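You operate a simulated robot arm through the tools that you are given. There is no shell and no other tool. Be economical: measure what you need, move in short steps, check, and stop when the job is done.

Carry out the task below with a simulated two-armed robot. There is one attempt and no reset: what you move stays moved.

## Task
Put two scoops of flour from the flour tub into the white bowl.
Fine: hold the tub while its lid comes off, use the red scoop, leave it on the middle of the shelf top and press the lid shut again.
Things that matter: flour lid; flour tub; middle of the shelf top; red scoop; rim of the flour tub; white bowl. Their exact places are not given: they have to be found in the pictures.

The check looks at the end state, three seconds after you hand in, the way a careful person would. Anything else that was tipped, shoved, dropped, spilled or broken makes it a failure. A push-on lid holds only when it is set on centred and level and pressed home; a screw cap is set on level and turned clockwise until tight.

## Robot
Two 7-joint arms with two-finger parallel grippers on one trunk, on a base that drives. Base frame: it is fixed to the floor where the robot stands at the start and does not move with it; the origin is under the middle of the robot, x ahead of it, y to its left, z up. Units: m, degrees, N and s.
The left shoulder is at the start at [0.06, 0.143, 0.951], the right one opposite. With the tool pointing down near the work surface each hand reaches from about 0.32 to 0.74 m from the robot's upright axis, wherever it stands, measured 20 degrees to its own side. Places, roughly: middle of the shelf top [0.6, 0.1, 0.8]; rim of the flour tub [0.5, 0, 0.8]. Payload 1.57 kg a hand.
Tool frame (each hand has its own): the origin (TCP) lies between the finger pads and is the grasp point; the fingertips stand 0.03 m ahead of it; z points along the fingers, y is the line along which they close. Largest opening 0.11 m; finger width 0.024, thickness 0.012; the body of the gripper, 0.048 by 0.112 m, starts 0.078 m behind the TCP.
Orientation is told as [roll, pitch, yaw] about the base's x, y, z axes, in that order, counted from this pose: with the fingers straight down and closing along the base's y, the tool's x points along the base's -x, its y along +y and its z along -z.

## Interface
- The arms move only by the tool move_arm. It takes "left_plan", "right_plan" or both (then of equal length, played together; a hand with none holds still); each is a list of rows, each an object of numbers (a shift or turn left out is 0, a gripper value left out holds the last): "x", "y", "z": the shift along the tool's x, y, z in mm; "ax", "ay", "az": the turn, a rotation vector about the tool's x, y, z in degrees. In form: [{"x": .., "y": .., "z": .., "ax": .., "ay": .., "az": ..}, ...]. A call has 1 to 10 rows; each row is the pose to reach, as a shift and turn from the pose commanded when the call began, along the tool's axes at that moment. "left_fingers" and "right_fingers" are, for a hand that has rows, the finger opening in mm, from 0 to 110, set as the call begins (left out, the last holds). Each row takes 0.2 s and may step no farther than 0.05 m and 8.6 degrees from the row before; otherwise, or with a gripper value out of range, the whole call is refused. A pose out of reach is approached as far as the arm can. The call stops where the force on the tool passes 90 N (or 10 N more than at its start, if that is more) or the arm is blocked; 0.2 s more then pass. The fingers move at their own pace (about 0.045 m/s each) and stop on an object; they squeeze with about 39 N. The grip force told is the motor's: it shows also when the fingers shut on nothing. Time passes only in rows, and 0.2 s behind the last, so rows that repeat a pose let the fingers close. It gives the time, the measured TCP pose, the force on the tool (base axes), the opening and the grip force at its end, in the units of the frame above (readings bear some noise), with the torque about the TCP (base axes, N m) and any sound that the robot's microphone picked up, and new pictures: "views" is both (left out), scene, wrist or none (wrist: the cameras of the hands that moved).
- Cameras (640 x 400 px; columns grow to the right, rows downward): "scene" is now at [0.0441, -0.0166, 1.5561]; the picture's right is [-0.22, -0.97, 0.00], its down [-0.76, 0.17, -0.62] and it looks along [0.61, -0.14, -0.78] (base axes); focal length 258 px, centre (320, 200). "left" rides on the left gripper at [0.07, -0.016, -0.141] in its tool frame; the picture's right is [0.23, 0.97, 0.00], its down [-0.85, 0.20, -0.48] and it looks along [-0.47, 0.11, 0.88] (tool axes); focal length 222 px, centre (320, 200). "right" rides on the right gripper at [0.07, 0.016, -0.141] in its tool frame; the picture's right is [-0.23, 0.97, 0.00], its down [-0.85, -0.20, -0.48] and it looks along [-0.47, -0.11, 0.88] (tool axes); focal length 222 px, centre (320, 200).
- slide_trunk(by): slides the trunk up (or, below 0, down) by that many m; the arms and the scene camera ride with it, the base frame stays. It gives what a move gives, with no picture.
- drive_base(legs): drives the robot by 1 to 6 legs, each [ahead, left, turn to the left] in m, m and degrees, along the robot's own axes; the way and the turn of a leg run together, so that a leg with both is an arc; at most 1.5 m and 180 degrees a leg. The arms and the cameras ride along, it lands a little off, and it stops where it bumps. It gives what a move gives, and a new picture of the scene camera.
- head_to(pan, tilt): turns the head with the scene camera to pan (to the left, within 86 degrees either way) and tilt (down, from -29 to 69), counted from straight ahead of the robot. It gives what a move gives, and a new picture of the scene camera.
- probe_pixels(camera, pixels): for up to 12 pixels [column, row] of the newest picture of that camera ("zoom" is the newest enlarged one), the place [x, y, z] in the base frame of the surface seen there, good to about 0.002 m. The clock stands still meanwhile.
- enlarge(camera, box): a new picture of the part [left, top, right, bottom] of that camera's present view, enlarged. The clock stands still meanwhile.
- close_job(): hands the job in; it is judged then, once.

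Go step by step. Measure first, check grasps and placings, and put right what went wrong. The budget is 80 turns and 260 pictures, counting those below and the enlarged ones. Unless the task says otherwise, let go and move clear before handing in, and close with one line.

The tools are called by a JSON object that holds its "api" and its "payload". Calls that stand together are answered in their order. move_arm: Moves the arms, as the interface text tells. Its arguments: {"type":"object","properties":{"left_plan":{"type":"array","items":{"type":"object","properties":{"x":{"type":"number"},"y":{"type":"number"},"z":{"type":"number"},"ax":{"type":"number"},"ay":{"type":"number"},"az":{"type":"number"}}}},"left_fingers":{"type":"number"},"right_plan":{"type":"array","items":{"type":"object","properties":{"x":{"type":"number"},"y":{"type":"number"},"z":{"type":"number"},"ax":{"type":"number"},"ay":{"type":"number"},"az":{"type":"number"}}}},"right_fingers":{"type":"number"},"views":{"type":"string","enum":["both","scene","wrist","none"]}},"required":[]} The other tools are called the same way: slide_trunk (by) slides the trunk up or down; drive_base (legs) drives the base; head_to (pan, tilt) turns the head that bears the scene camera; probe_pixels (camera, pixels) gives the place of the surface under pixels of a picture; enlarge (camera, box) takes an enlarged picture of a part of a camera's view; close_job () hands the job in.

At the start:

```text
time_s: 0.0
left_position: [0.514, 0.1373, 1.1228]
left_ee_rot: [0.0, 0.0, -0.1]
left_force: [1.0, 0.3, 0.2]
left_ft_torque: [0.03, -0.01, -0.02]
left_width: 0.1102
left_grip_force: 0.1
right_position: [0.3951, -0.2378, 1.1334]
right_ee_rot: [0.0, 0.0, -0.1]
right_force: [0.4, -0.1, 0.0]
right_ft_torque: [0.02, 0.01, -0.01]
right_width: 0.1101
right_grip_force: 0.0
trunk travel left (down, up): [-0.55, 0.04]
robot x, y, heading: [-0.0024, 0.0001, 0.2]
head pan, tilt: [-12.9, 51.3]
```

scene: 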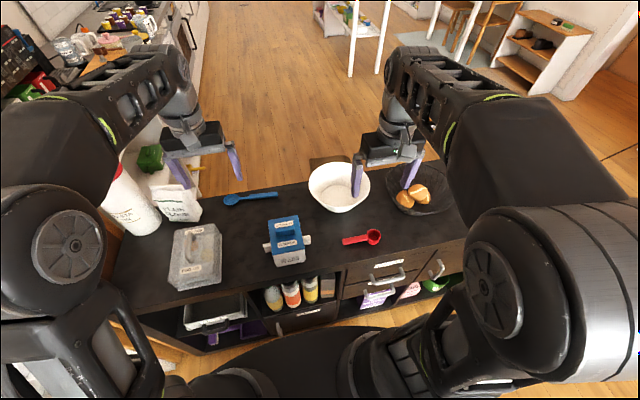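
right: 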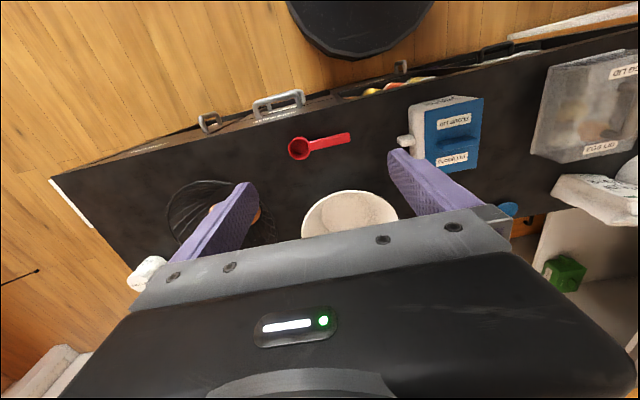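
left: 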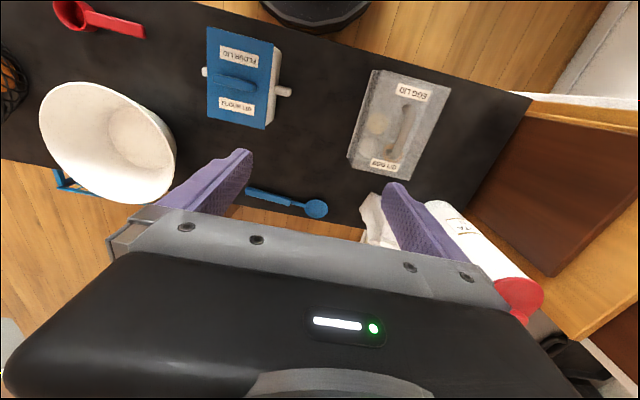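

The scene shows the blue-lidded flour tub near (286,240), red scoop near (365,239), white bowl at (338,187). I'll enlarge and probe these.

{"api": "enlarge", "payload": {"camera": "scene", "box": [220, 150, 460, 300]}}

{"api": "enlarge", "payload": {"camera": "left", "box": [20, 0, 340, 200]}}

{"api": "probe_pixels", "payload": {"camera": "scene", "pixels": [[284, 225], [286, 258], [266, 246], [308, 240], [373, 237], [347, 240], [338, 205], [338, 163], [310, 185], [368, 185], [330, 240], [280, 200]]}}

{"api": "probe_pixels", "payload": {"camera": "left", "pixels": [[208, 28], [272, 45], [208, 118], [266, 128], [240, 85], [205, 72], [288, 92], [70, 15], [140, 30], [100, 22], [190, 90], [320, 60]]}}

```text
2.67 times, centred on (340, 225) of scene
```

zoom: 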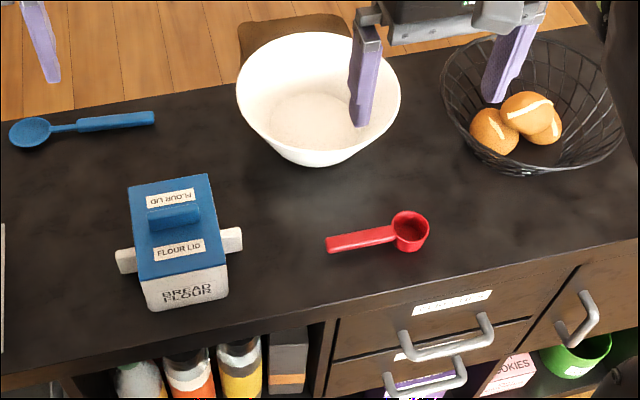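

```text
2.00 times, centred on (180, 100) of left
```

zoom: 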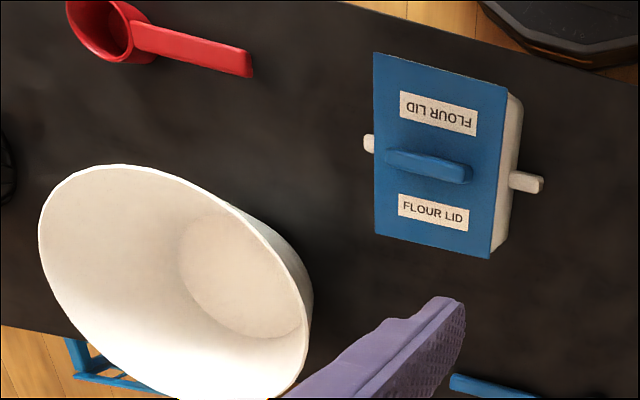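

```text
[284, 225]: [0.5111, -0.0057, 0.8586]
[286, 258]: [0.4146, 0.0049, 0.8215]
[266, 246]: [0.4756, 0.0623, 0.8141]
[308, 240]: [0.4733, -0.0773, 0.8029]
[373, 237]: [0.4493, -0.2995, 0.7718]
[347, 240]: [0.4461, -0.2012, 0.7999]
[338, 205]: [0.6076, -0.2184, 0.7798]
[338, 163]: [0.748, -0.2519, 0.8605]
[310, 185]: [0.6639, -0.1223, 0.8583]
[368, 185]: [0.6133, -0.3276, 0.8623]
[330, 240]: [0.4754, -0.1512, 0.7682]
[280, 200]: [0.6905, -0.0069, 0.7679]
```

```text
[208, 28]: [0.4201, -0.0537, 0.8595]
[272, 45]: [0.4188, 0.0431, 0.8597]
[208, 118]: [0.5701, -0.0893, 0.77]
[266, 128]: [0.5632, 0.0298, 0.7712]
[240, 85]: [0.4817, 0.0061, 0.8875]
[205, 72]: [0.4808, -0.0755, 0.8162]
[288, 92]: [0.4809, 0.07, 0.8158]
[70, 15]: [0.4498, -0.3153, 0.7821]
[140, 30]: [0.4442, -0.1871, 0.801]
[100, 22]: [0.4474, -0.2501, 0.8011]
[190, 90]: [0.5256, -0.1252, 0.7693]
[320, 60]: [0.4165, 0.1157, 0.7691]
```

The lid top is at z≈0.86 centred about (0.48,-0.005), with a blue grip bar on top and ears at y≈±0.07. Next I'll measure the shelf-top extents and finer details.

{"api": "probe_pixels", "payload": {"camera": "scene", "pixels": [[112, 288], [130, 240], [235, 196], [275, 196], [375, 168], [440, 165], [464, 235], [468, 225], [230, 200], [345, 268], [215, 200], [200, 225]]}}

{"api": "enlarge", "payload": {"camera": "left", "box": [180, 10, 320, 140]}}

{"api": "enlarge", "payload": {"camera": "right", "box": [260, 80, 500, 230]}}

{"api": "probe_pixels", "payload": {"camera": "zoom", "pixels": [[85, 160], [120, 190], [105, 212], [75, 190], [150, 165], [190, 155], [235, 142], [235, 160], [500, 150], [500, 170], [395, 158], [380, 160]]}}

```text
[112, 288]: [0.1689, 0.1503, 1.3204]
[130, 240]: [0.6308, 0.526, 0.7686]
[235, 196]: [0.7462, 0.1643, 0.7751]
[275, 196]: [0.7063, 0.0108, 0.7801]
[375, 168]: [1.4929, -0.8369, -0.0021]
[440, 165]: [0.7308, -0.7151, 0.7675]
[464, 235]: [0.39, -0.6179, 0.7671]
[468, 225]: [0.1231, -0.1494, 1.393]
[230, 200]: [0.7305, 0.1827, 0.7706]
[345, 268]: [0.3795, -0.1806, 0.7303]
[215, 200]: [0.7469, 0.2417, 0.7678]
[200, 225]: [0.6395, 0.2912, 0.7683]
```

```text
3.08 times, centred on (250, 75) of left
```

zoom: 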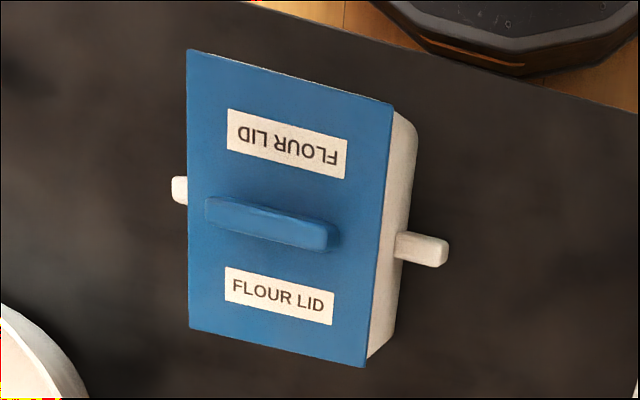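

```text
2.67 times, centred on (380, 155) of right
```

zoom: 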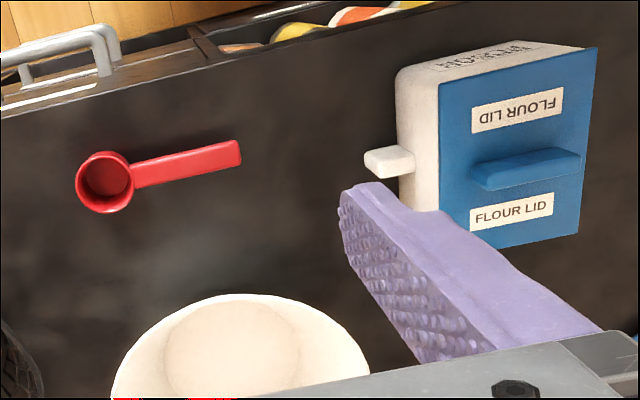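

```text
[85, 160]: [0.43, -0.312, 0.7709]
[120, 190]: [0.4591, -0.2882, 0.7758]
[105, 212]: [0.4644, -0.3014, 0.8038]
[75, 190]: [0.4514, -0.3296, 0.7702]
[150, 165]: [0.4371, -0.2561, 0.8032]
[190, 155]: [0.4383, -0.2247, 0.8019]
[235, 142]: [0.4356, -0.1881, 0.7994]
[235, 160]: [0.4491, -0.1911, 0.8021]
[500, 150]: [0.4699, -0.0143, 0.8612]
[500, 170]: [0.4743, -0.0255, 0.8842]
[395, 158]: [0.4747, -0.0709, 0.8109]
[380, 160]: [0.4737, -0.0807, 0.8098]
```

Scoop cup is near (0.447,-0.302), rim z≈0.803, handle along y to -0.187. I still need the shelf-top edges and the egg box, from the left camera.

{"api": "probe_pixels", "payload": {"camera": "left", "pixels": [[522, 100], [440, 72], [375, 195], [340, 205], [300, 30], [400, 45], [350, 155], [372, 72], [325, 210], [250, 190], [470, 200], [495, 150]]}}

{"api": "head_to", "payload": {"pan": 10, "tilt": 55}}

```text
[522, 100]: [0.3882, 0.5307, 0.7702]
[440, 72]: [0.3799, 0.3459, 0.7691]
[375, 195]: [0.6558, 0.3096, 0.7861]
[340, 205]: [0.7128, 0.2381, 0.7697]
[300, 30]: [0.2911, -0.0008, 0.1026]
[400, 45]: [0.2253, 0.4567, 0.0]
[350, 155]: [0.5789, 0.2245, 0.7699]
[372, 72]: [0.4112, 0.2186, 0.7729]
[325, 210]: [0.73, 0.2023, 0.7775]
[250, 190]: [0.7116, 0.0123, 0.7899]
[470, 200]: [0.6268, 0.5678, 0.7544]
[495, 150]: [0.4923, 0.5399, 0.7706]
```

```text
time_s: 0.9
left_position: [0.5141, 0.1376, 1.1238]
left_ee_rot: [0.0, -0.1, 0.0]
left_force: [-0.5, 0.5, -0.4]
left_ft_torque: [-0.01, -0.01, -0.02]
left_width: 0.11
left_grip_force: 0.0
right_position: [0.3938, -0.2378, 1.1322]
right_ee_rot: [0.0, 0.0, 0.0]
right_force: [0.2, 0.6, -0.2]
right_ft_torque: [-0.02, 0.0, 0.0]
right_width: 0.1101
right_grip_force: 0.0
trunk travel left (down, up): [-0.55, 0.04]
robot x, y, heading: [0.0016, 0.0002, -0.0]
head pan, tilt: [10.0, 55.0]
```

scene: 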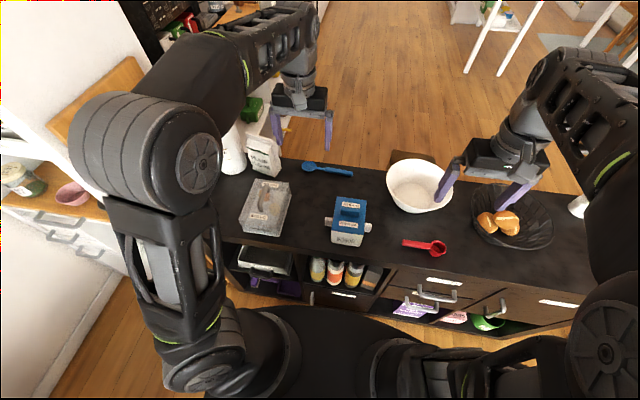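

The top spans x≈0.38–0.76, y≈-0.72–0.54. I'll look at the shelf front to find which part counts as the "shelf".

{"api": "enlarge", "payload": {"camera": "scene", "box": [210, 150, 410, 310]}}

{"api": "probe_pixels", "payload": {"camera": "zoom", "pixels": [[300, 330], [308, 345], [555, 350], [560, 375], [50, 300], [540, 335], [290, 300], [280, 370], [545, 390], [70, 335], [330, 385], [400, 318]]}}

{"api": "enlarge", "payload": {"camera": "scene", "box": [380, 220, 600, 350]}}

```text
2.50 times, centred on (310, 230) of scene
```

zoom: 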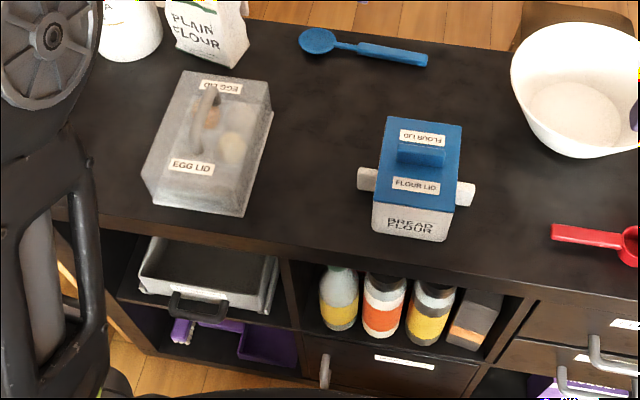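

```text
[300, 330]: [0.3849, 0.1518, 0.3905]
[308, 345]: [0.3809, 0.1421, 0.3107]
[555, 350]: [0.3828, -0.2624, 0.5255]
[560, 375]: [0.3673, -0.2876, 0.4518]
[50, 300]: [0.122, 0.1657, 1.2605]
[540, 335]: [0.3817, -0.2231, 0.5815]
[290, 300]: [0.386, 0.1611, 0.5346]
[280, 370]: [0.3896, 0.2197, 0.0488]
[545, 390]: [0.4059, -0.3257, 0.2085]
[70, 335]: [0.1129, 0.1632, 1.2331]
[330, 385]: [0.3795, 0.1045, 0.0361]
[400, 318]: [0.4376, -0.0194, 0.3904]
```

```text
2.91 times, centred on (490, 285) of scene
```

zoom: 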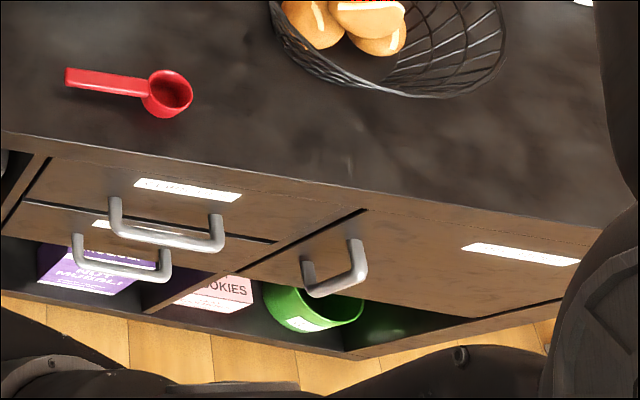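

The unit is one long shelf, and the hint (0.6,0.1) is free space on it. Now I'll take precise points on the tub's grip bar, lid edges and lugs from the left camera.

{"api": "enlarge", "payload": {"camera": "left", "box": [180, 10, 320, 140]}}

{"api": "probe_pixels", "payload": {"camera": "zoom", "pixels": [[208, 202], [328, 228], [208, 220], [326, 245], [270, 210], [268, 236], [192, 56], [386, 108], [193, 322], [362, 360], [265, 270], [262, 185]]}}

{"api": "probe_pixels", "payload": {"camera": "zoom", "pixels": [[176, 180], [176, 200], [400, 236], [444, 245], [400, 250], [442, 258], [400, 200], [384, 300], [405, 130], [420, 240], [185, 190], [395, 180]]}}

{"api": "enlarge", "payload": {"camera": "right", "box": [380, 80, 500, 180]}}

{"api": "probe_pixels", "payload": {"camera": "zoom", "pixels": [[120, 230], [150, 225], [180, 225], [150, 215], [150, 245], [130, 250], [180, 245], [200, 150], [220, 200], [240, 100], [215, 250], [160, 235]]}}

```text
3.08 times, centred on (250, 75) of left
```

zoom: 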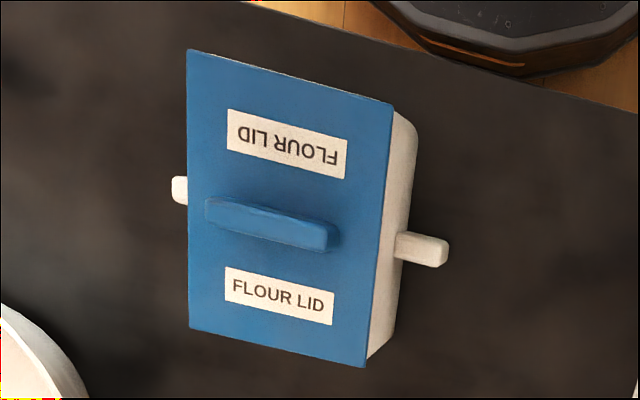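

```text
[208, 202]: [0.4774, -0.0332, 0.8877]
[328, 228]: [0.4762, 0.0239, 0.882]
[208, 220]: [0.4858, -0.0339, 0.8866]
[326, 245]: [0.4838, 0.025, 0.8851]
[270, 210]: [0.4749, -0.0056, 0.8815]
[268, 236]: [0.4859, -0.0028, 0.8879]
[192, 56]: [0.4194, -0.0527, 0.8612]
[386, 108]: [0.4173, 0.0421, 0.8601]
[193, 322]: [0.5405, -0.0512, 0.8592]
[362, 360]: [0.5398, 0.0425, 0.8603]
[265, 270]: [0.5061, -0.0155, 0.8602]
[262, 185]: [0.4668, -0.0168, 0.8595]
```

```text
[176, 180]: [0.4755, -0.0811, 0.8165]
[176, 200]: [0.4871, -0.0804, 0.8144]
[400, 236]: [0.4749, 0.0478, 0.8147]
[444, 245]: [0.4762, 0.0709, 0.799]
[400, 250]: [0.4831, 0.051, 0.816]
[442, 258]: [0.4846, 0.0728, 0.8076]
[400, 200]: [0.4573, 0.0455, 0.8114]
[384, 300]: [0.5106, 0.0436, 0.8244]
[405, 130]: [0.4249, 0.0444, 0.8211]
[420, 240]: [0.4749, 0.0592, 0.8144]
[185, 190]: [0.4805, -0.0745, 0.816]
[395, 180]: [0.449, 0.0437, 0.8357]
```

```text
4.00 times, centred on (440, 130) of right
```

zoom: 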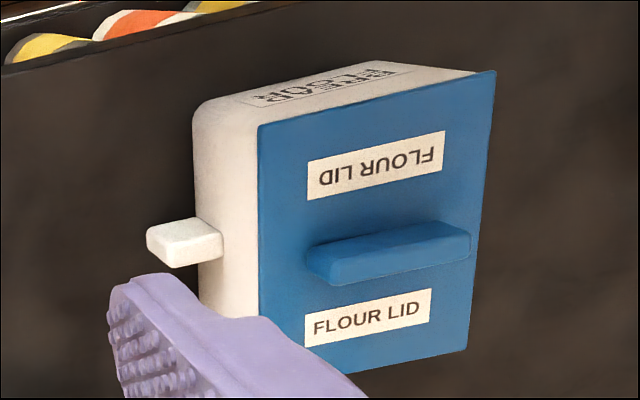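

```text
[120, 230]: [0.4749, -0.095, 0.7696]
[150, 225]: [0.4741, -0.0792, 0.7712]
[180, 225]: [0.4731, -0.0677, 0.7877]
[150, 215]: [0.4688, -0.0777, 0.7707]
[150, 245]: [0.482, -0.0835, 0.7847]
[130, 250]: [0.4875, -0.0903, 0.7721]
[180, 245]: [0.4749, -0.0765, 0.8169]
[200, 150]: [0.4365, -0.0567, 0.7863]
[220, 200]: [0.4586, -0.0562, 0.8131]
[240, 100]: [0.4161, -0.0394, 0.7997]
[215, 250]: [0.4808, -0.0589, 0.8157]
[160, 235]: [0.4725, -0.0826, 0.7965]
```

Lug: x≈0.472–0.490, y -0.083–-0.056, z 0.788–0.816; grip bar: x 0.472–0.488, y -0.034–0.025, z up to 0.888. I'll yaw both hands so they close along x, while moving to points above and beside the tub.

{"api": "move_arm", "payload": {"left_plan": [{"x": 3, "y": -14, "z": 10, "az": 8.6}, {"x": 7, "y": -28, "z": 20, "az": 17.2}, {"x": 10, "y": -42, "z": 30, "az": 25.8}, {"x": 14, "y": -56, "z": 40, "az": 34.4}, {"x": 17, "y": -70, "z": 50, "az": 43}, {"x": 20, "y": -84, "z": 60, "az": 51.6}, {"x": 24, "y": -98, "z": 70, "az": 60.2}, {"x": 28, "y": -112, "z": 80, "az": 68.8}, {"x": 31, "y": -126, "z": 90, "az": 77.4}, {"x": 34, "y": -142, "z": 100, "az": 86}], "right_plan": [{"x": -8, "y": -1, "z": 13, "az": 8.6}, {"x": -17, "y": -2, "z": 26, "az": 17.2}, {"x": -25, "y": -3, "z": 39, "az": 25.8}, {"x": -34, "y": -4, "z": 52, "az": 34.4}, {"x": -42, "y": -5, "z": 65, "az": 43}, {"x": -51, "y": -6, "z": 78, "az": 51.6}, {"x": -60, "y": -7, "z": 91, "az": 60.2}, {"x": -68, "y": -8, "z": 104, "az": 68.8}, {"x": -77, "y": -10, "z": 117, "az": 77.4}, {"x": -85, "y": -12, "z": 130, "az": 86}], "left_fingers": 60, "right_fingers": 60}}

```text
time_s: 3.1
left_position: [0.4808, -0.004, 1.0224]
left_ee_rot: [0.0, 0.0, -86.1]
left_force: [0.5, -0.7, 0.7]
left_ft_torque: [0.01, 0.0, 0.01]
left_width: 0.06
left_grip_force: 0.1
right_position: [0.4811, -0.2511, 1.003]
right_ee_rot: [0.1, 0.0, -86.2]
right_force: [0.2, 0.0, -0.5]
right_ft_torque: [-0.03, 0.02, -0.01]
right_width: 0.0599
right_grip_force: 0.1
trunk travel left (down, up): [-0.55, 0.04]
robot x, y, heading: [-0.002, 0.0043, -0.0]
head pan, tilt: [10.0, 55.0]
```

scene: 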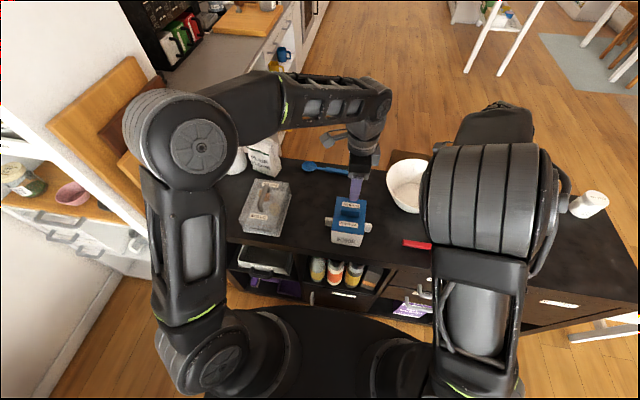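
right: 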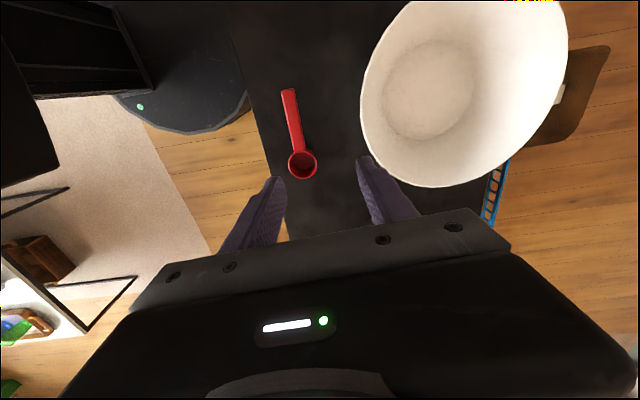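
left: 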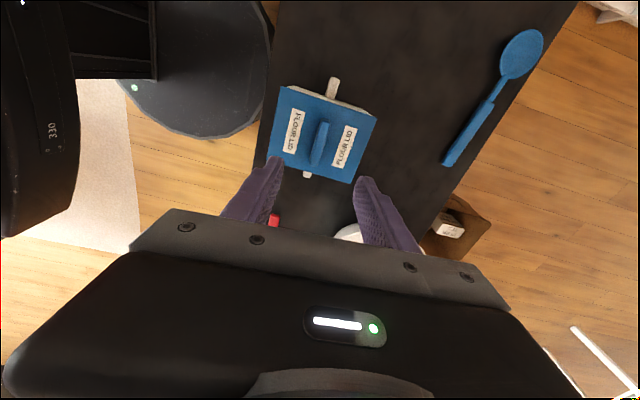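

Both hands arrived with yaw ≈-86°. I'll lower the left hand onto the bar (tips just above the lid) and tilt the right one 45° to approach the right lug from outside.

{"api": "move_arm", "payload": {"left_plan": [{"z": 21, "az": 2}, {"z": 42, "az": 4}, {"z": 63, "az": 4}, {"z": 84, "az": 4}, {"z": 105, "az": 4}, {"z": 126, "az": 4}], "right_plan": [{"x": 15, "y": 1, "z": 18, "ax": -0.26, "ay": 7.5, "az": 0.63}, {"x": 30, "y": 2, "z": 37, "ax": -0.52, "ay": 15, "az": 1.26}, {"x": 45, "y": 3, "z": 55, "ax": -0.78, "ay": 22.5, "az": 1.9}, {"x": 60, "y": 4, "z": 74, "ax": -1.05, "ay": 30, "az": 2.5}, {"x": 75, "y": 5, "z": 92, "ax": -1.3, "ay": 37.5, "az": 3.15}, {"x": 91, "y": 5, "z": 111, "ax": -1.57, "ay": 45, "az": 3.79}], "left_fingers": 60, "right_fingers": 60}}

```text
time_s: 4.5
left_position: [0.4808, -0.0057, 0.896]
left_ee_rot: [0.0, 0.0, -90.0]
left_force: [1.5, 0.2, -0.8]
left_ft_torque: [0.03, 0.01, 0.02]
left_width: 0.0598
left_grip_force: 0.1
right_position: [0.4338, -0.0979, 0.9319]
right_ee_rot: [0.5, 44.5, -90.1]
right_force: [1.2, 0.1, 0.2]
right_ft_torque: [-0.03, 0.01, 0.01]
right_width: 0.0601
right_grip_force: 0.1
right hand out of reach, approached as far as the arm can: row 3, 4, 5, 6
trunk travel left (down, up): [-0.55, 0.04]
robot x, y, heading: [-0.0025, 0.0014, -0.1]
head pan, tilt: [10.0, 55.0]
```

scene: 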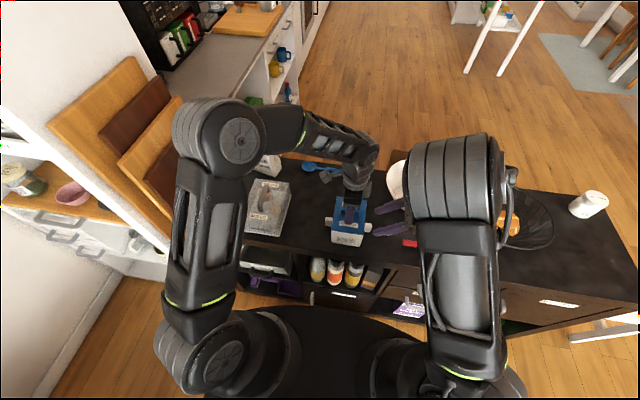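
right: 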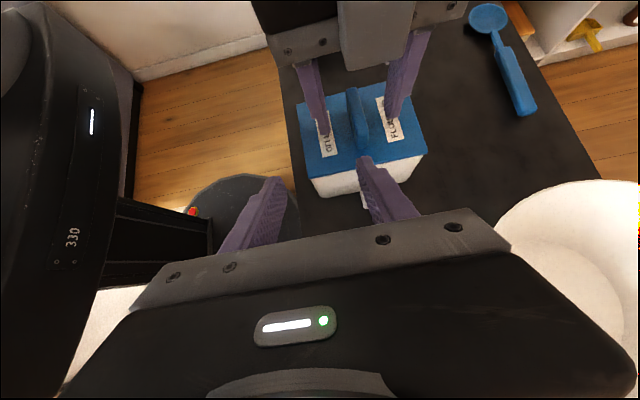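
left: 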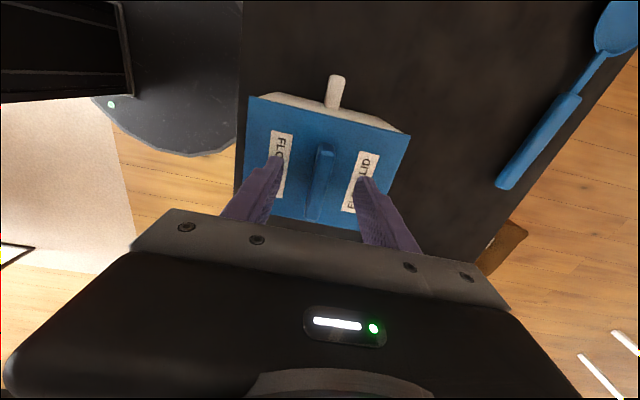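

The left hand straddles the bar well, but the right one couldn't reach the 45° tilt there. I'll back off and reduce tilt to about 20°.

{"api": "move_arm", "payload": {"right_plan": [{"z": -20, "ay": -8.3}, {"z": -40, "ay": -16.6}, {"z": -40, "ay": -25}, {"z": -40, "ay": -25}], "views": "none"}}

```text
time_s: 5.5
left_position: [0.481, -0.0045, 0.8961]
left_ee_rot: [0.1, 0.0, -90.0]
left_force: [0.4, -0.3, -0.8]
left_ft_torque: [0.0, -0.05, -0.02]
left_width: 0.06
left_grip_force: 0.0
right_position: [0.4338, -0.1292, 0.96]
right_ee_rot: [0.0, 19.9, -90.0]
right_force: [0.0, 0.0, -0.7]
right_ft_torque: [0.03, 0.02, 0.01]
right_width: 0.0601
right_grip_force: 0.0
trunk travel left (down, up): [-0.55, 0.04]
robot x, y, heading: [0.0017, 0.0012, -0.1]
head pan, tilt: [10.0, 55.0]
```

Commanded pose follows the reached one. Now I'll move to a pre-grasp about 60 mm short of the lug with 20° tilt.

{"api": "move_arm", "payload": {"right_plan": [{"x": 0, "y": 23, "z": 0}, {"x": -1, "y": 46, "z": 20}, {"x": -2, "y": 46, "z": 55}, {"x": -2, "y": 46, "z": 85}], "right_fingers": 50, "views": "wrist"}}

```text
time_s: 6.5
left_position: [0.4816, -0.0033, 0.8965]
left_ee_rot: [0.0, 0.0, -90.0]
left_force: [0.1, 0.3, -0.1]
left_ft_torque: [0.01, 0.0, -0.02]
left_width: 0.0602
left_grip_force: 0.0
right_position: [0.4795, -0.1004, 0.8798]
right_ee_rot: [0.0, 20.0, -90.1]
right_force: [0.6, 0.1, 0.3]
right_ft_torque: [-0.04, 0.0, 0.02]
right_width: 0.0499
right_grip_force: 0.0
trunk travel left (down, up): [-0.55, 0.04]
robot x, y, heading: [0.0035, 0.0002, 0.3]
head pan, tilt: [10.0, 55.0]
```

right: 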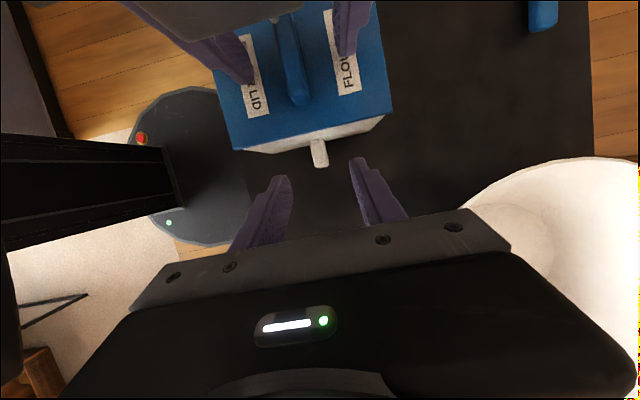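

The lug (320,150) is centred between the fingers. Moving in 60 mm along the tool, then closing.

{"api": "move_arm", "payload": {"right_plan": [{"z": 20}, {"z": 40}, {"z": 60}, {"z": 60}], "views": "wrist"}}

{"api": "move_arm", "payload": {"right_plan": [{"z": 0}, {"z": 0}, {"z": 0}, {"z": 0}], "right_fingers": 0, "left_plan": [{"z": 0}, {"z": 0}, {"z": 0}, {"z": 0}], "left_fingers": 0}}

```text
time_s: 7.5
left_position: [0.4805, -0.0014, 0.8961]
left_ee_rot: [-0.1, 0.1, -89.8]
left_force: [1.0, 18.8, -10.2]
left_ft_torque: [-1.52, 0.23, 0.25]
left_width: 0.06
left_grip_force: 0.1
right_position: [0.4789, -0.0827, 0.8238]
right_ee_rot: [0.1, 20.1, -90.1]
right_force: [-2.0, -17.2, 10.0]
right_ft_torque: [3.65, -0.33, -0.19]
right_width: 0.05
right_grip_force: 0.0
trunk travel left (down, up): [-0.55, 0.04]
robot x, y, heading: [0.0008, -0.0019, -0.1]
head pan, tilt: [10.0, 55.0]
```

right: 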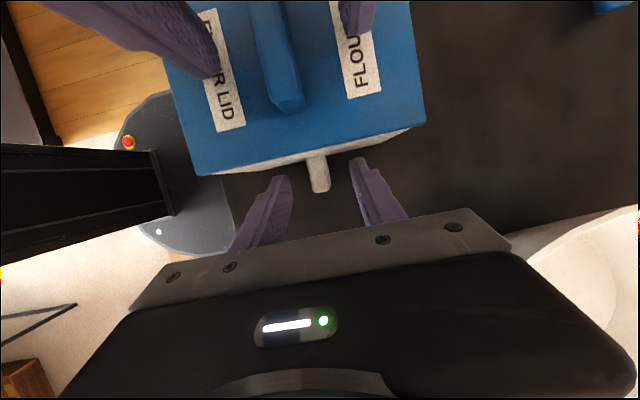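

```text
time_s: 8.5
left_position: [0.4799, -0.0029, 0.8964]
left_ee_rot: [0.0, 0.2, -89.9]
left_force: [-4.3, 34.3, -9.1]
left_ft_torque: [-3.1, -0.34, 0.2]
left_width: 0.0121
left_grip_force: 24.3
right_position: [0.4798, -0.0833, 0.8239]
right_ee_rot: [0.1, 19.9, -90.2]
right_force: [3.9, -32.9, 10.0]
right_ft_torque: [6.62, 0.66, -0.51]
right_width: 0.0139
right_grip_force: 29.7
trunk travel left (down, up): [-0.55, 0.04]
robot x, y, heading: [0.0023, 0.0016, -0.1]
head pan, tilt: [10.0, 55.0]
```

scene: 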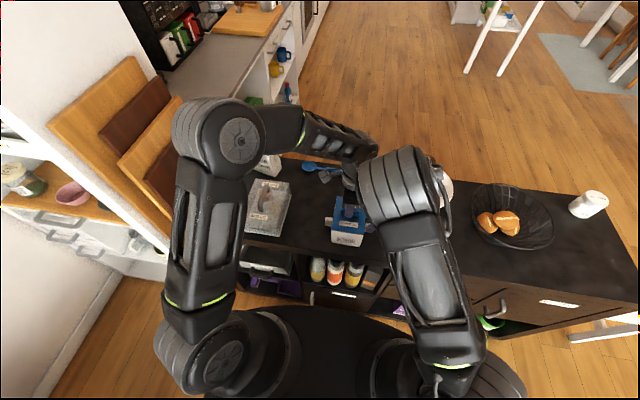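
right: 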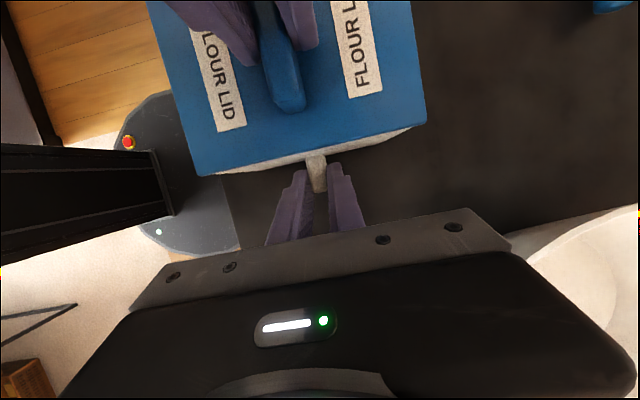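
left: 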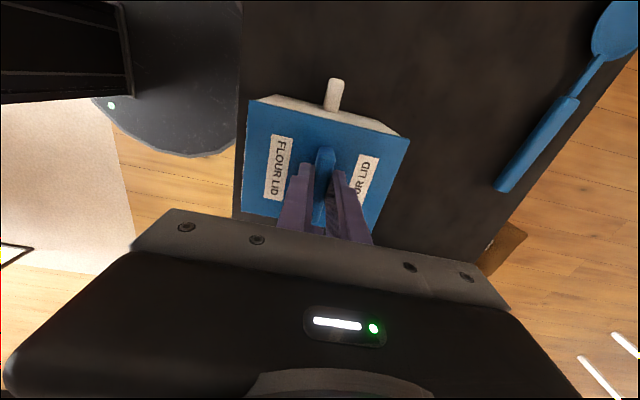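

Both grips hold (13.9 mm lug, 12.1 mm bar), but the equal and opposite ±34 N y-forces show the wrists press on each other. I'll ease the right hand outward 8 mm and regrip.

{"api": "move_arm", "payload": {"right_plan": [{"z": 0}, {"z": 0}, {"x": -4, "z": -1.5}, {"x": -7.5, "z": -2.7}, {"x": -7.5, "z": -2.7}], "right_fingers": 24, "views": "none"}}

{"api": "move_arm", "payload": {"right_plan": [{"z": 0}, {"z": 0}, {"z": 0}], "right_fingers": 0, "views": "wrist"}}

```text
time_s: 9.7
left_position: [0.4803, -0.0065, 0.8972]
left_ee_rot: [0.2, -0.3, -90.1]
left_force: [1.3, 0.7, -4.8]
left_ft_torque: [-0.06, 0.03, 0.0]
left_width: 0.0119
left_grip_force: 29.8
right_position: [0.4785, -0.0871, 0.8239]
right_ee_rot: [-0.1, 20.0, -89.8]
right_force: [0.7, -1.5, 0.7]
right_ft_torque: [0.2, -0.08, 0.0]
right_width: 0.024
right_grip_force: 0.1
trunk travel left (down, up): [-0.55, 0.04]
robot x, y, heading: [0.001, -0.0009, -0.2]
head pan, tilt: [10.0, 55.0]
```

```text
time_s: 10.5
left_position: [0.4798, -0.0051, 0.8964]
left_ee_rot: [0.1, -0.1, -90.0]
left_force: [-1.9, -1.1, 1.4]
left_ft_torque: [-0.1, 0.05, -0.04]
left_width: 0.0121
left_grip_force: 29.0
right_position: [0.4786, -0.0892, 0.8237]
right_ee_rot: [0.0, 20.0, -90.0]
right_force: [1.2, 2.3, -0.9]
right_ft_torque: [-0.48, 0.09, -0.07]
right_width: 0.0138
right_grip_force: 30.4
trunk travel left (down, up): [-0.55, 0.04]
robot x, y, heading: [0.0022, -0.0007, -0.2]
head pan, tilt: [10.0, 55.0]
```

right: 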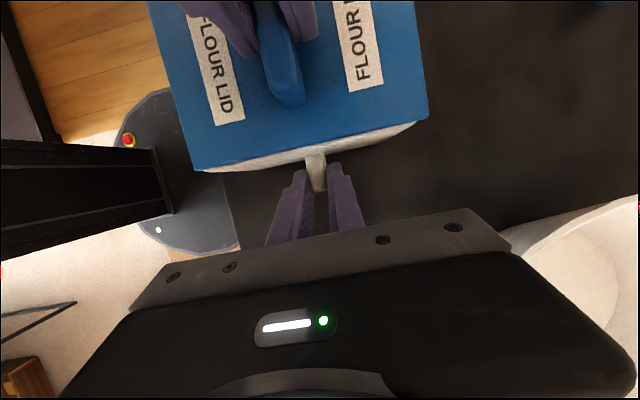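

Forces are near zero and both grips firm. Now I'll lift the lid gently straight up.

{"api": "move_arm", "payload": {"left_plan": [{"z": -4}, {"z": -8}, {"z": -14}, {"z": -22}, {"z": -32}]}}

```text
time_s: 11.7
left_position: [0.4796, -0.0033, 0.9294]
left_ee_rot: [0.0, 0.0, -90.1]
left_force: [-0.3, -0.1, -0.1]
left_ft_torque: [0.03, 0.0, -0.03]
left_width: 0.0117
left_grip_force: 29.4
right_position: [0.48, -0.0886, 0.8232]
right_ee_rot: [0.0, 20.0, -90.0]
right_force: [0.4, 0.7, -0.2]
right_ft_torque: [-0.34, -0.01, -0.01]
right_width: 0.0135
right_grip_force: 30.3
trunk travel left (down, up): [-0.55, 0.04]
robot x, y, heading: [0.0008, 0.0013, -0.3]
head pan, tilt: [10.0, 55.0]
```

scene: 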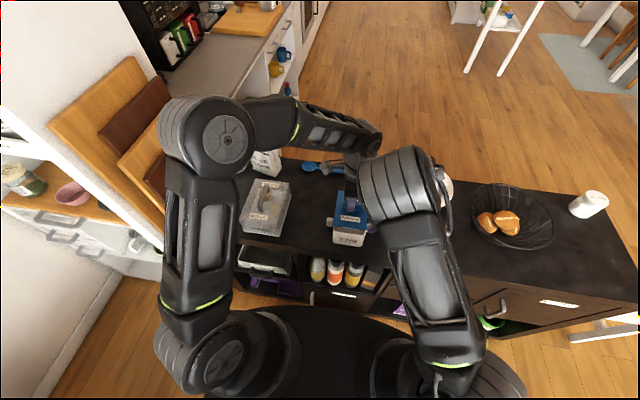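
left: 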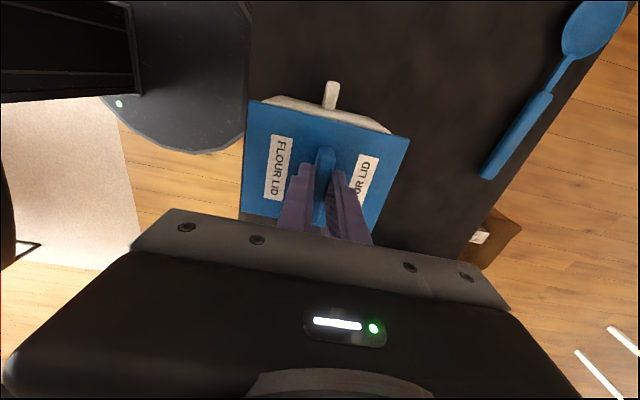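

The lid came off, right hand still holding the tub. Now I'll carry the lid up and to the left, clear of the workspace.

{"api": "move_arm", "payload": {"left_plan": [{"z": -40}, {"z": -80}, {"z": -120}, {"x": 45, "z": -130}, {"x": 90, "z": -130}, {"x": 135, "z": -130}, {"x": 180, "z": -130}, {"x": 225, "z": -130}, {"x": 270, "z": -130}, {"x": 300, "z": -130}], "views": "both"}}

{"api": "move_arm", "payload": {"right_plan": [{"z": 0}, {"z": 0}, {"z": 0}, {"x": -5, "z": -10}, {"x": -10, "z": -40}, {"x": -20, "z": -80}, {"x": -30, "z": -110}], "right_fingers": 45}}

```text
time_s: 13.9
left_position: [0.4791, 0.2958, 1.0589]
left_ee_rot: [0.0, 0.0, -90.0]
left_force: [-0.1, 0.4, -0.5]
left_ft_torque: [0.0, 0.03, 0.02]
left_width: 0.0118
left_grip_force: 28.9
right_position: [0.4793, -0.0888, 0.8231]
right_ee_rot: [-0.1, 20.0, -90.0]
right_force: [0.2, 0.5, -6.0]
right_ft_torque: [-0.31, 0.02, -0.03]
right_width: 0.0136
right_grip_force: 30.2
trunk travel left (down, up): [-0.55, 0.04]
robot x, y, heading: [-0.0019, -0.0049, -0.2]
head pan, tilt: [10.0, 55.0]
```

scene: 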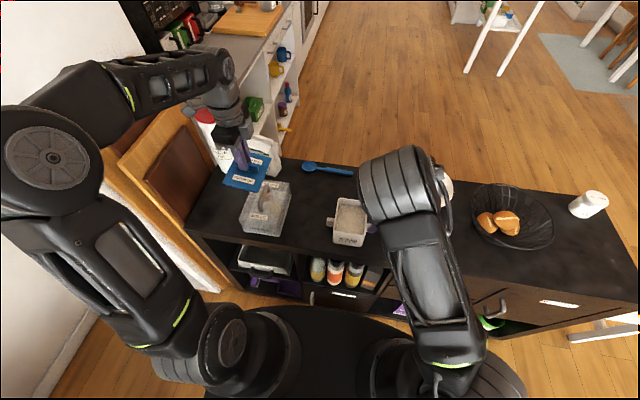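
left: 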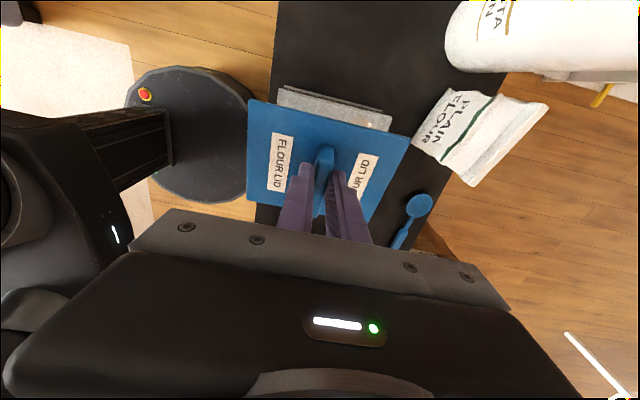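

```text
time_s: 15.5
left_position: [0.478, 0.2949, 1.0587]
left_ee_rot: [0.2, 0.0, -90.0]
left_force: [0.2, -0.5, -0.5]
left_ft_torque: [0.01, 0.01, 0.01]
left_width: 0.0119
left_grip_force: 29.0
right_position: [0.4786, -0.1547, 0.9171]
right_ee_rot: [0.0, 20.0, -90.0]
right_force: [0.9, -0.3, -0.4]
right_ft_torque: [-0.03, 0.02, 0.03]
right_width: 0.0449
right_grip_force: 0.0
trunk travel left (down, up): [-0.55, 0.04]
robot x, y, heading: [0.0038, 0.001, 0.0]
head pan, tilt: [10.0, 55.0]
```

scene: 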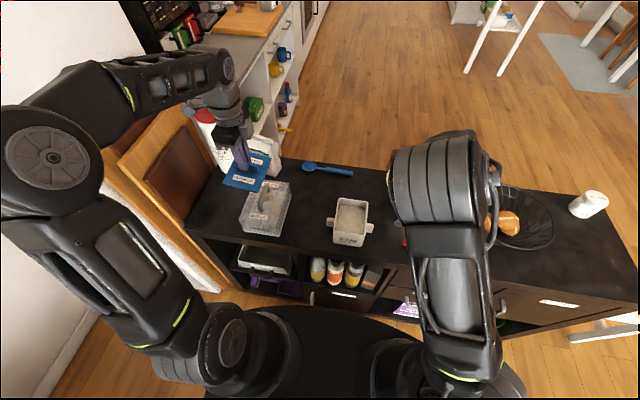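
right: 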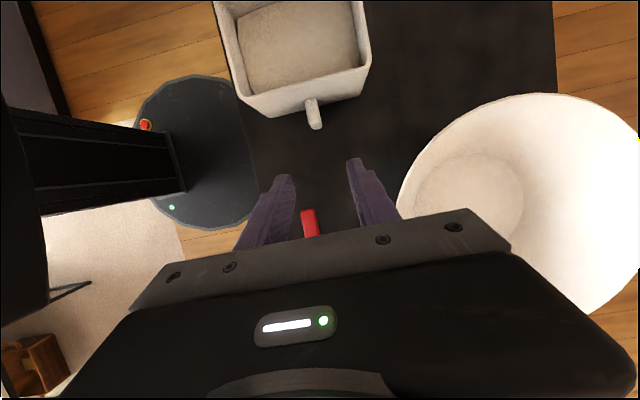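

The tub is open and the flour visible at (352,215) in the scene view. I'll measure the rim, flour surface and bowl rim.

{"api": "enlarge", "payload": {"camera": "scene", "box": [310, 180, 410, 260]}}

{"api": "probe_pixels", "payload": {"camera": "scene", "pixels": [[351, 205], [351, 215], [350, 225], [342, 215], [360, 218], [352, 198], [334, 231], [363, 234], [368, 215], [340, 202]]}}

{"api": "probe_pixels", "payload": {"camera": "right", "pixels": [[300, 50], [250, 50], [350, 50], [262, 97], [350, 82], [420, 150], [470, 200], [550, 100], [400, 220], [470, 190], [620, 130], [560, 310]]}}

```text
5.00 times, centred on (360, 220) of scene
```

zoom: 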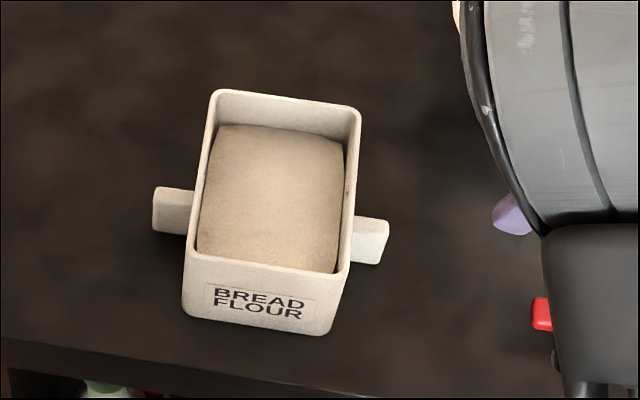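

```text
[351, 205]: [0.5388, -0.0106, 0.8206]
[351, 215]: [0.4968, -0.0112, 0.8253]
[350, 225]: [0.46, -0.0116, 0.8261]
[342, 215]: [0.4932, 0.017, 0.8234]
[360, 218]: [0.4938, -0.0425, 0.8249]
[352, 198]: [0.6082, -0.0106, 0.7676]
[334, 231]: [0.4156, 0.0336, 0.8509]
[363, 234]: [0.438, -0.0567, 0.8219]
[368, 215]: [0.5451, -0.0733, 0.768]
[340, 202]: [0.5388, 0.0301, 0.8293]
```

```text
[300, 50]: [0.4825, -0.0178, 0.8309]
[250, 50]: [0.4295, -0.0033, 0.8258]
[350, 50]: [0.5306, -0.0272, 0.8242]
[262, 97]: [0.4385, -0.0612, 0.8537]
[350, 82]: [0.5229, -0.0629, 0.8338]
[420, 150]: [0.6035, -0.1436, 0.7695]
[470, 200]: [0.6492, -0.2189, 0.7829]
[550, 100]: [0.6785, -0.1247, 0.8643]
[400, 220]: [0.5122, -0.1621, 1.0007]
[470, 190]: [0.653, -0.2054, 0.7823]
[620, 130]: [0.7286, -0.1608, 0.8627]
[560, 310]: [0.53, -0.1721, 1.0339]
```

Rim z≈0.853, flour surface ≈0.826; bowl centre ≈(0.648,-0.227), rim z 0.862. Next I'll swing the right hand to a 30° tilt pointing toward the scoop cup, above the handle end.

{"api": "move_arm", "payload": {"right_plan": [{"x": -3, "y": -6, "z": 4, "ay": -8.33}, {"x": -7, "y": -12, "z": 8, "ay": -16.67}, {"x": -10, "y": -18, "z": 12, "ay": -25}, {"x": -13, "y": -24, "z": 16, "ay": -33.33}, {"x": -16, "y": -30, "z": 20, "ay": -41.67}, {"x": -20, "y": -35, "z": 25, "ay": -50}], "right_fingers": 45}}

{"api": "enlarge", "payload": {"camera": "right", "box": [220, 80, 420, 205]}}

```text
time_s: 16.9
left_position: [0.4794, 0.2963, 1.0597]
left_ee_rot: [0.0, 0.0, -90.0]
left_force: [-0.2, 0.1, -1.7]
left_ft_torque: [0.03, 0.0, -0.01]
left_width: 0.012
left_grip_force: 28.6
right_position: [0.4435, -0.1636, 0.887]
right_ee_rot: [0.1, -30.1, -90.1]
right_force: [0.8, 0.1, 0.3]
right_ft_torque: [-0.05, -0.01, -0.01]
right_width: 0.0449
right_grip_force: 0.1
trunk travel left (down, up): [-0.55, 0.04]
robot x, y, heading: [-0.0007, 0.0005, -0.1]
head pan, tilt: [10.0, 55.0]
```

scene: 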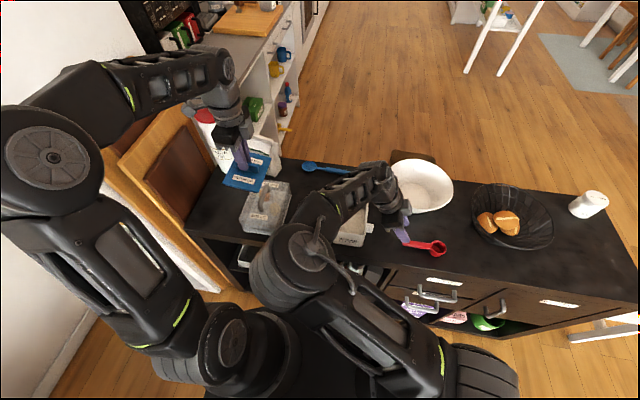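
right: 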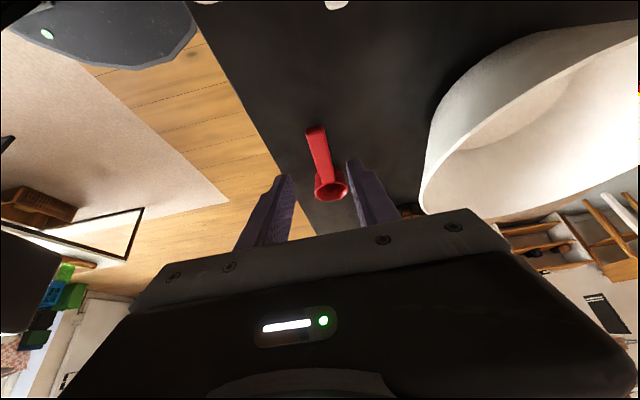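

```text
3.20 times, centred on (320, 142) of right
```

zoom: 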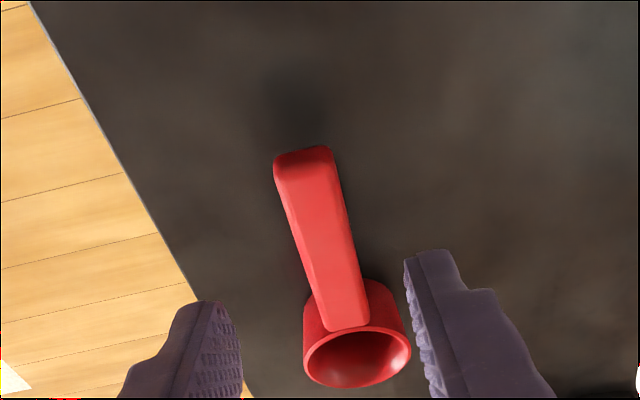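

The arm reaches this pose. I'll probe the handle axis accurately before descending.

{"api": "probe_pixels", "payload": {"camera": "zoom", "pixels": [[283, 172], [330, 165], [290, 200], [340, 200], [310, 180], [315, 220], [325, 270], [335, 310], [310, 355], [405, 345], [360, 385], [360, 332]]}}

{"api": "enlarge", "payload": {"camera": "scene", "box": [290, 170, 470, 280]}}

{"api": "probe_pixels", "payload": {"camera": "zoom", "pixels": [[420, 240], [445, 250], [470, 252], [500, 270], [530, 245], [515, 280], [505, 240]]}}

```text
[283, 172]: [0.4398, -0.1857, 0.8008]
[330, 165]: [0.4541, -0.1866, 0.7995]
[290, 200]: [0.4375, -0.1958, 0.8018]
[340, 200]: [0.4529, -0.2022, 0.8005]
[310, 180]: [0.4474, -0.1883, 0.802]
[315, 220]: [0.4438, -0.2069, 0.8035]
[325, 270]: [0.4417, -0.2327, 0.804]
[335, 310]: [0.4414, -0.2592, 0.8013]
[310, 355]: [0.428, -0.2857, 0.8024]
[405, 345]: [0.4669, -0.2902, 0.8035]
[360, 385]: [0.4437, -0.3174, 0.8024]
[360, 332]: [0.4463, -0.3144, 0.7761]
```

```text
3.56 times, centred on (380, 225) of scene
```

zoom: 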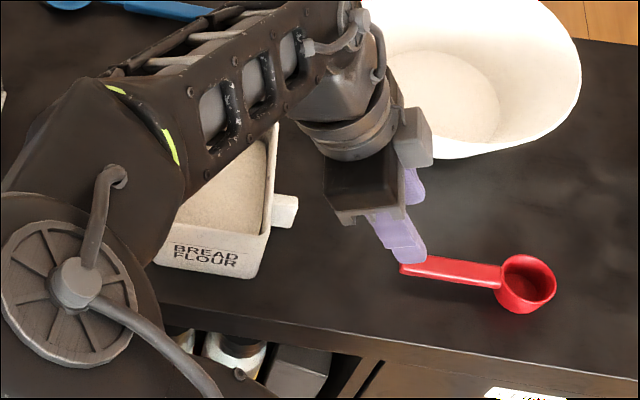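

```text
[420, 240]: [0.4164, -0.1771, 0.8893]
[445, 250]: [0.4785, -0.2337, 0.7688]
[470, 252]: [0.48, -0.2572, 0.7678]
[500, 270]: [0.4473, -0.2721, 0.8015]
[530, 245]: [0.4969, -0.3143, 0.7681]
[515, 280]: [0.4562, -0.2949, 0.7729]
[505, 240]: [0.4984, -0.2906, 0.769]
```

Handle axis is x≈0.445, cup centre (0.446,-0.298). The forearm passes over the tub, so I'll check its clearance first.

{"api": "probe_pixels", "payload": {"camera": "zoom", "pixels": [[160, 240], [195, 190], [240, 150], [280, 120], [310, 130], [345, 210], [60, 280], [150, 140], [90, 200], [330, 150], [360, 155], [20, 300]]}}

```text
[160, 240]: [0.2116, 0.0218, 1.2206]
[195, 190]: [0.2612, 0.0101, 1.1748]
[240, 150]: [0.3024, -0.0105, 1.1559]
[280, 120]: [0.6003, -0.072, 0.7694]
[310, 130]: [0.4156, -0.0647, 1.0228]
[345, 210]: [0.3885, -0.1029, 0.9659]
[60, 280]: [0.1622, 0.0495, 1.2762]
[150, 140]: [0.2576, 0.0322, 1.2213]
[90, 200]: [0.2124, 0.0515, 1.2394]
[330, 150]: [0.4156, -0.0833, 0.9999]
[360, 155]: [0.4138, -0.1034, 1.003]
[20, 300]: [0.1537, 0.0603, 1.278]
```

Forearm is high (≥1.0 m), so clear. Descending onto the handle end and closing.

{"api": "move_arm", "payload": {"right_plan": [{"x": 4, "y": 1.5, "z": 22}, {"x": 8, "y": 1.5, "z": 44}, {"x": 8, "y": 1.5, "z": 66}, {"x": 8, "y": 1.5, "z": 86.5}, {"x": 8, "y": 1.5, "z": 86.5}], "right_fingers": 40, "views": "none"}}

{"api": "move_arm", "payload": {"right_plan": [{"z": 0}, {"z": 0}, {"z": 0}, {"z": 0}], "right_fingers": 0}}

```text
time_s: 18.1
left_position: [0.478, 0.2956, 1.0576]
left_ee_rot: [0.0, -0.1, -90.0]
left_force: [0.8, -0.1, -0.4]
left_ft_torque: [0.04, 0.01, 0.01]
left_width: 0.012
left_grip_force: 28.8
right_position: [0.4458, -0.2004, 0.8063]
right_ee_rot: [0.1, -29.9, -90.0]
right_force: [0.0, -1.3, 0.5]
right_ft_torque: [0.02, 0.03, -0.01]
right_width: 0.0401
right_grip_force: 0.1
trunk travel left (down, up): [-0.55, 0.04]
robot x, y, heading: [0.0039, 0.0033, -0.1]
head pan, tilt: [10.0, 55.0]
```

```text
time_s: 19.1
left_position: [0.4791, 0.2947, 1.0586]
left_ee_rot: [0.0, 0.0, -90.0]
left_force: [0.4, 0.3, -0.8]
left_ft_torque: [-0.03, 0.01, -0.02]
left_width: 0.0123
left_grip_force: 28.9
right_position: [0.4455, -0.2002, 0.8075]
right_ee_rot: [0.0, -30.1, -90.1]
right_force: [0.7, -0.4, 0.2]
right_ft_torque: [0.04, 0.02, -0.03]
right_width: 0.0188
right_grip_force: 33.4
trunk travel left (down, up): [-0.55, 0.04]
robot x, y, heading: [-0.0016, -0.0002, 0.1]
head pan, tilt: [10.0, 55.0]
```

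scene: 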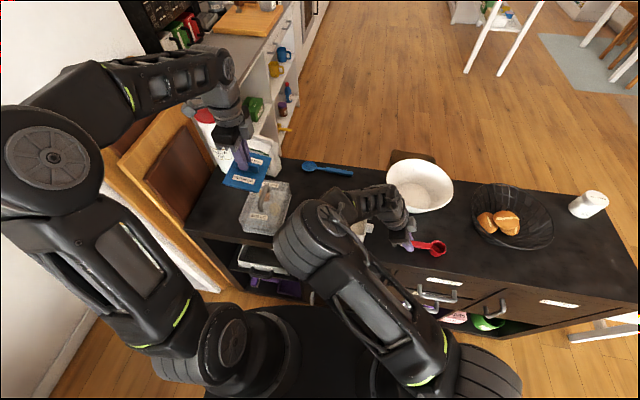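
right: 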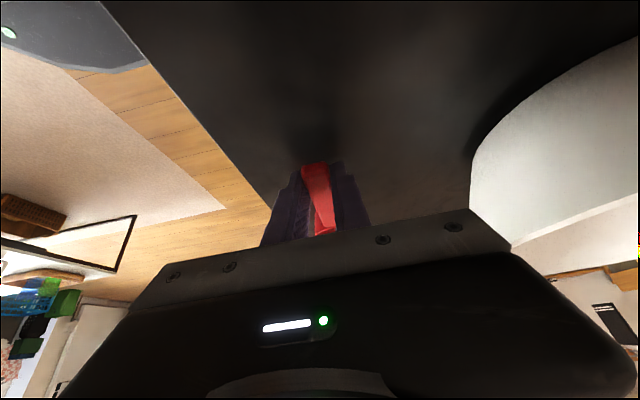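

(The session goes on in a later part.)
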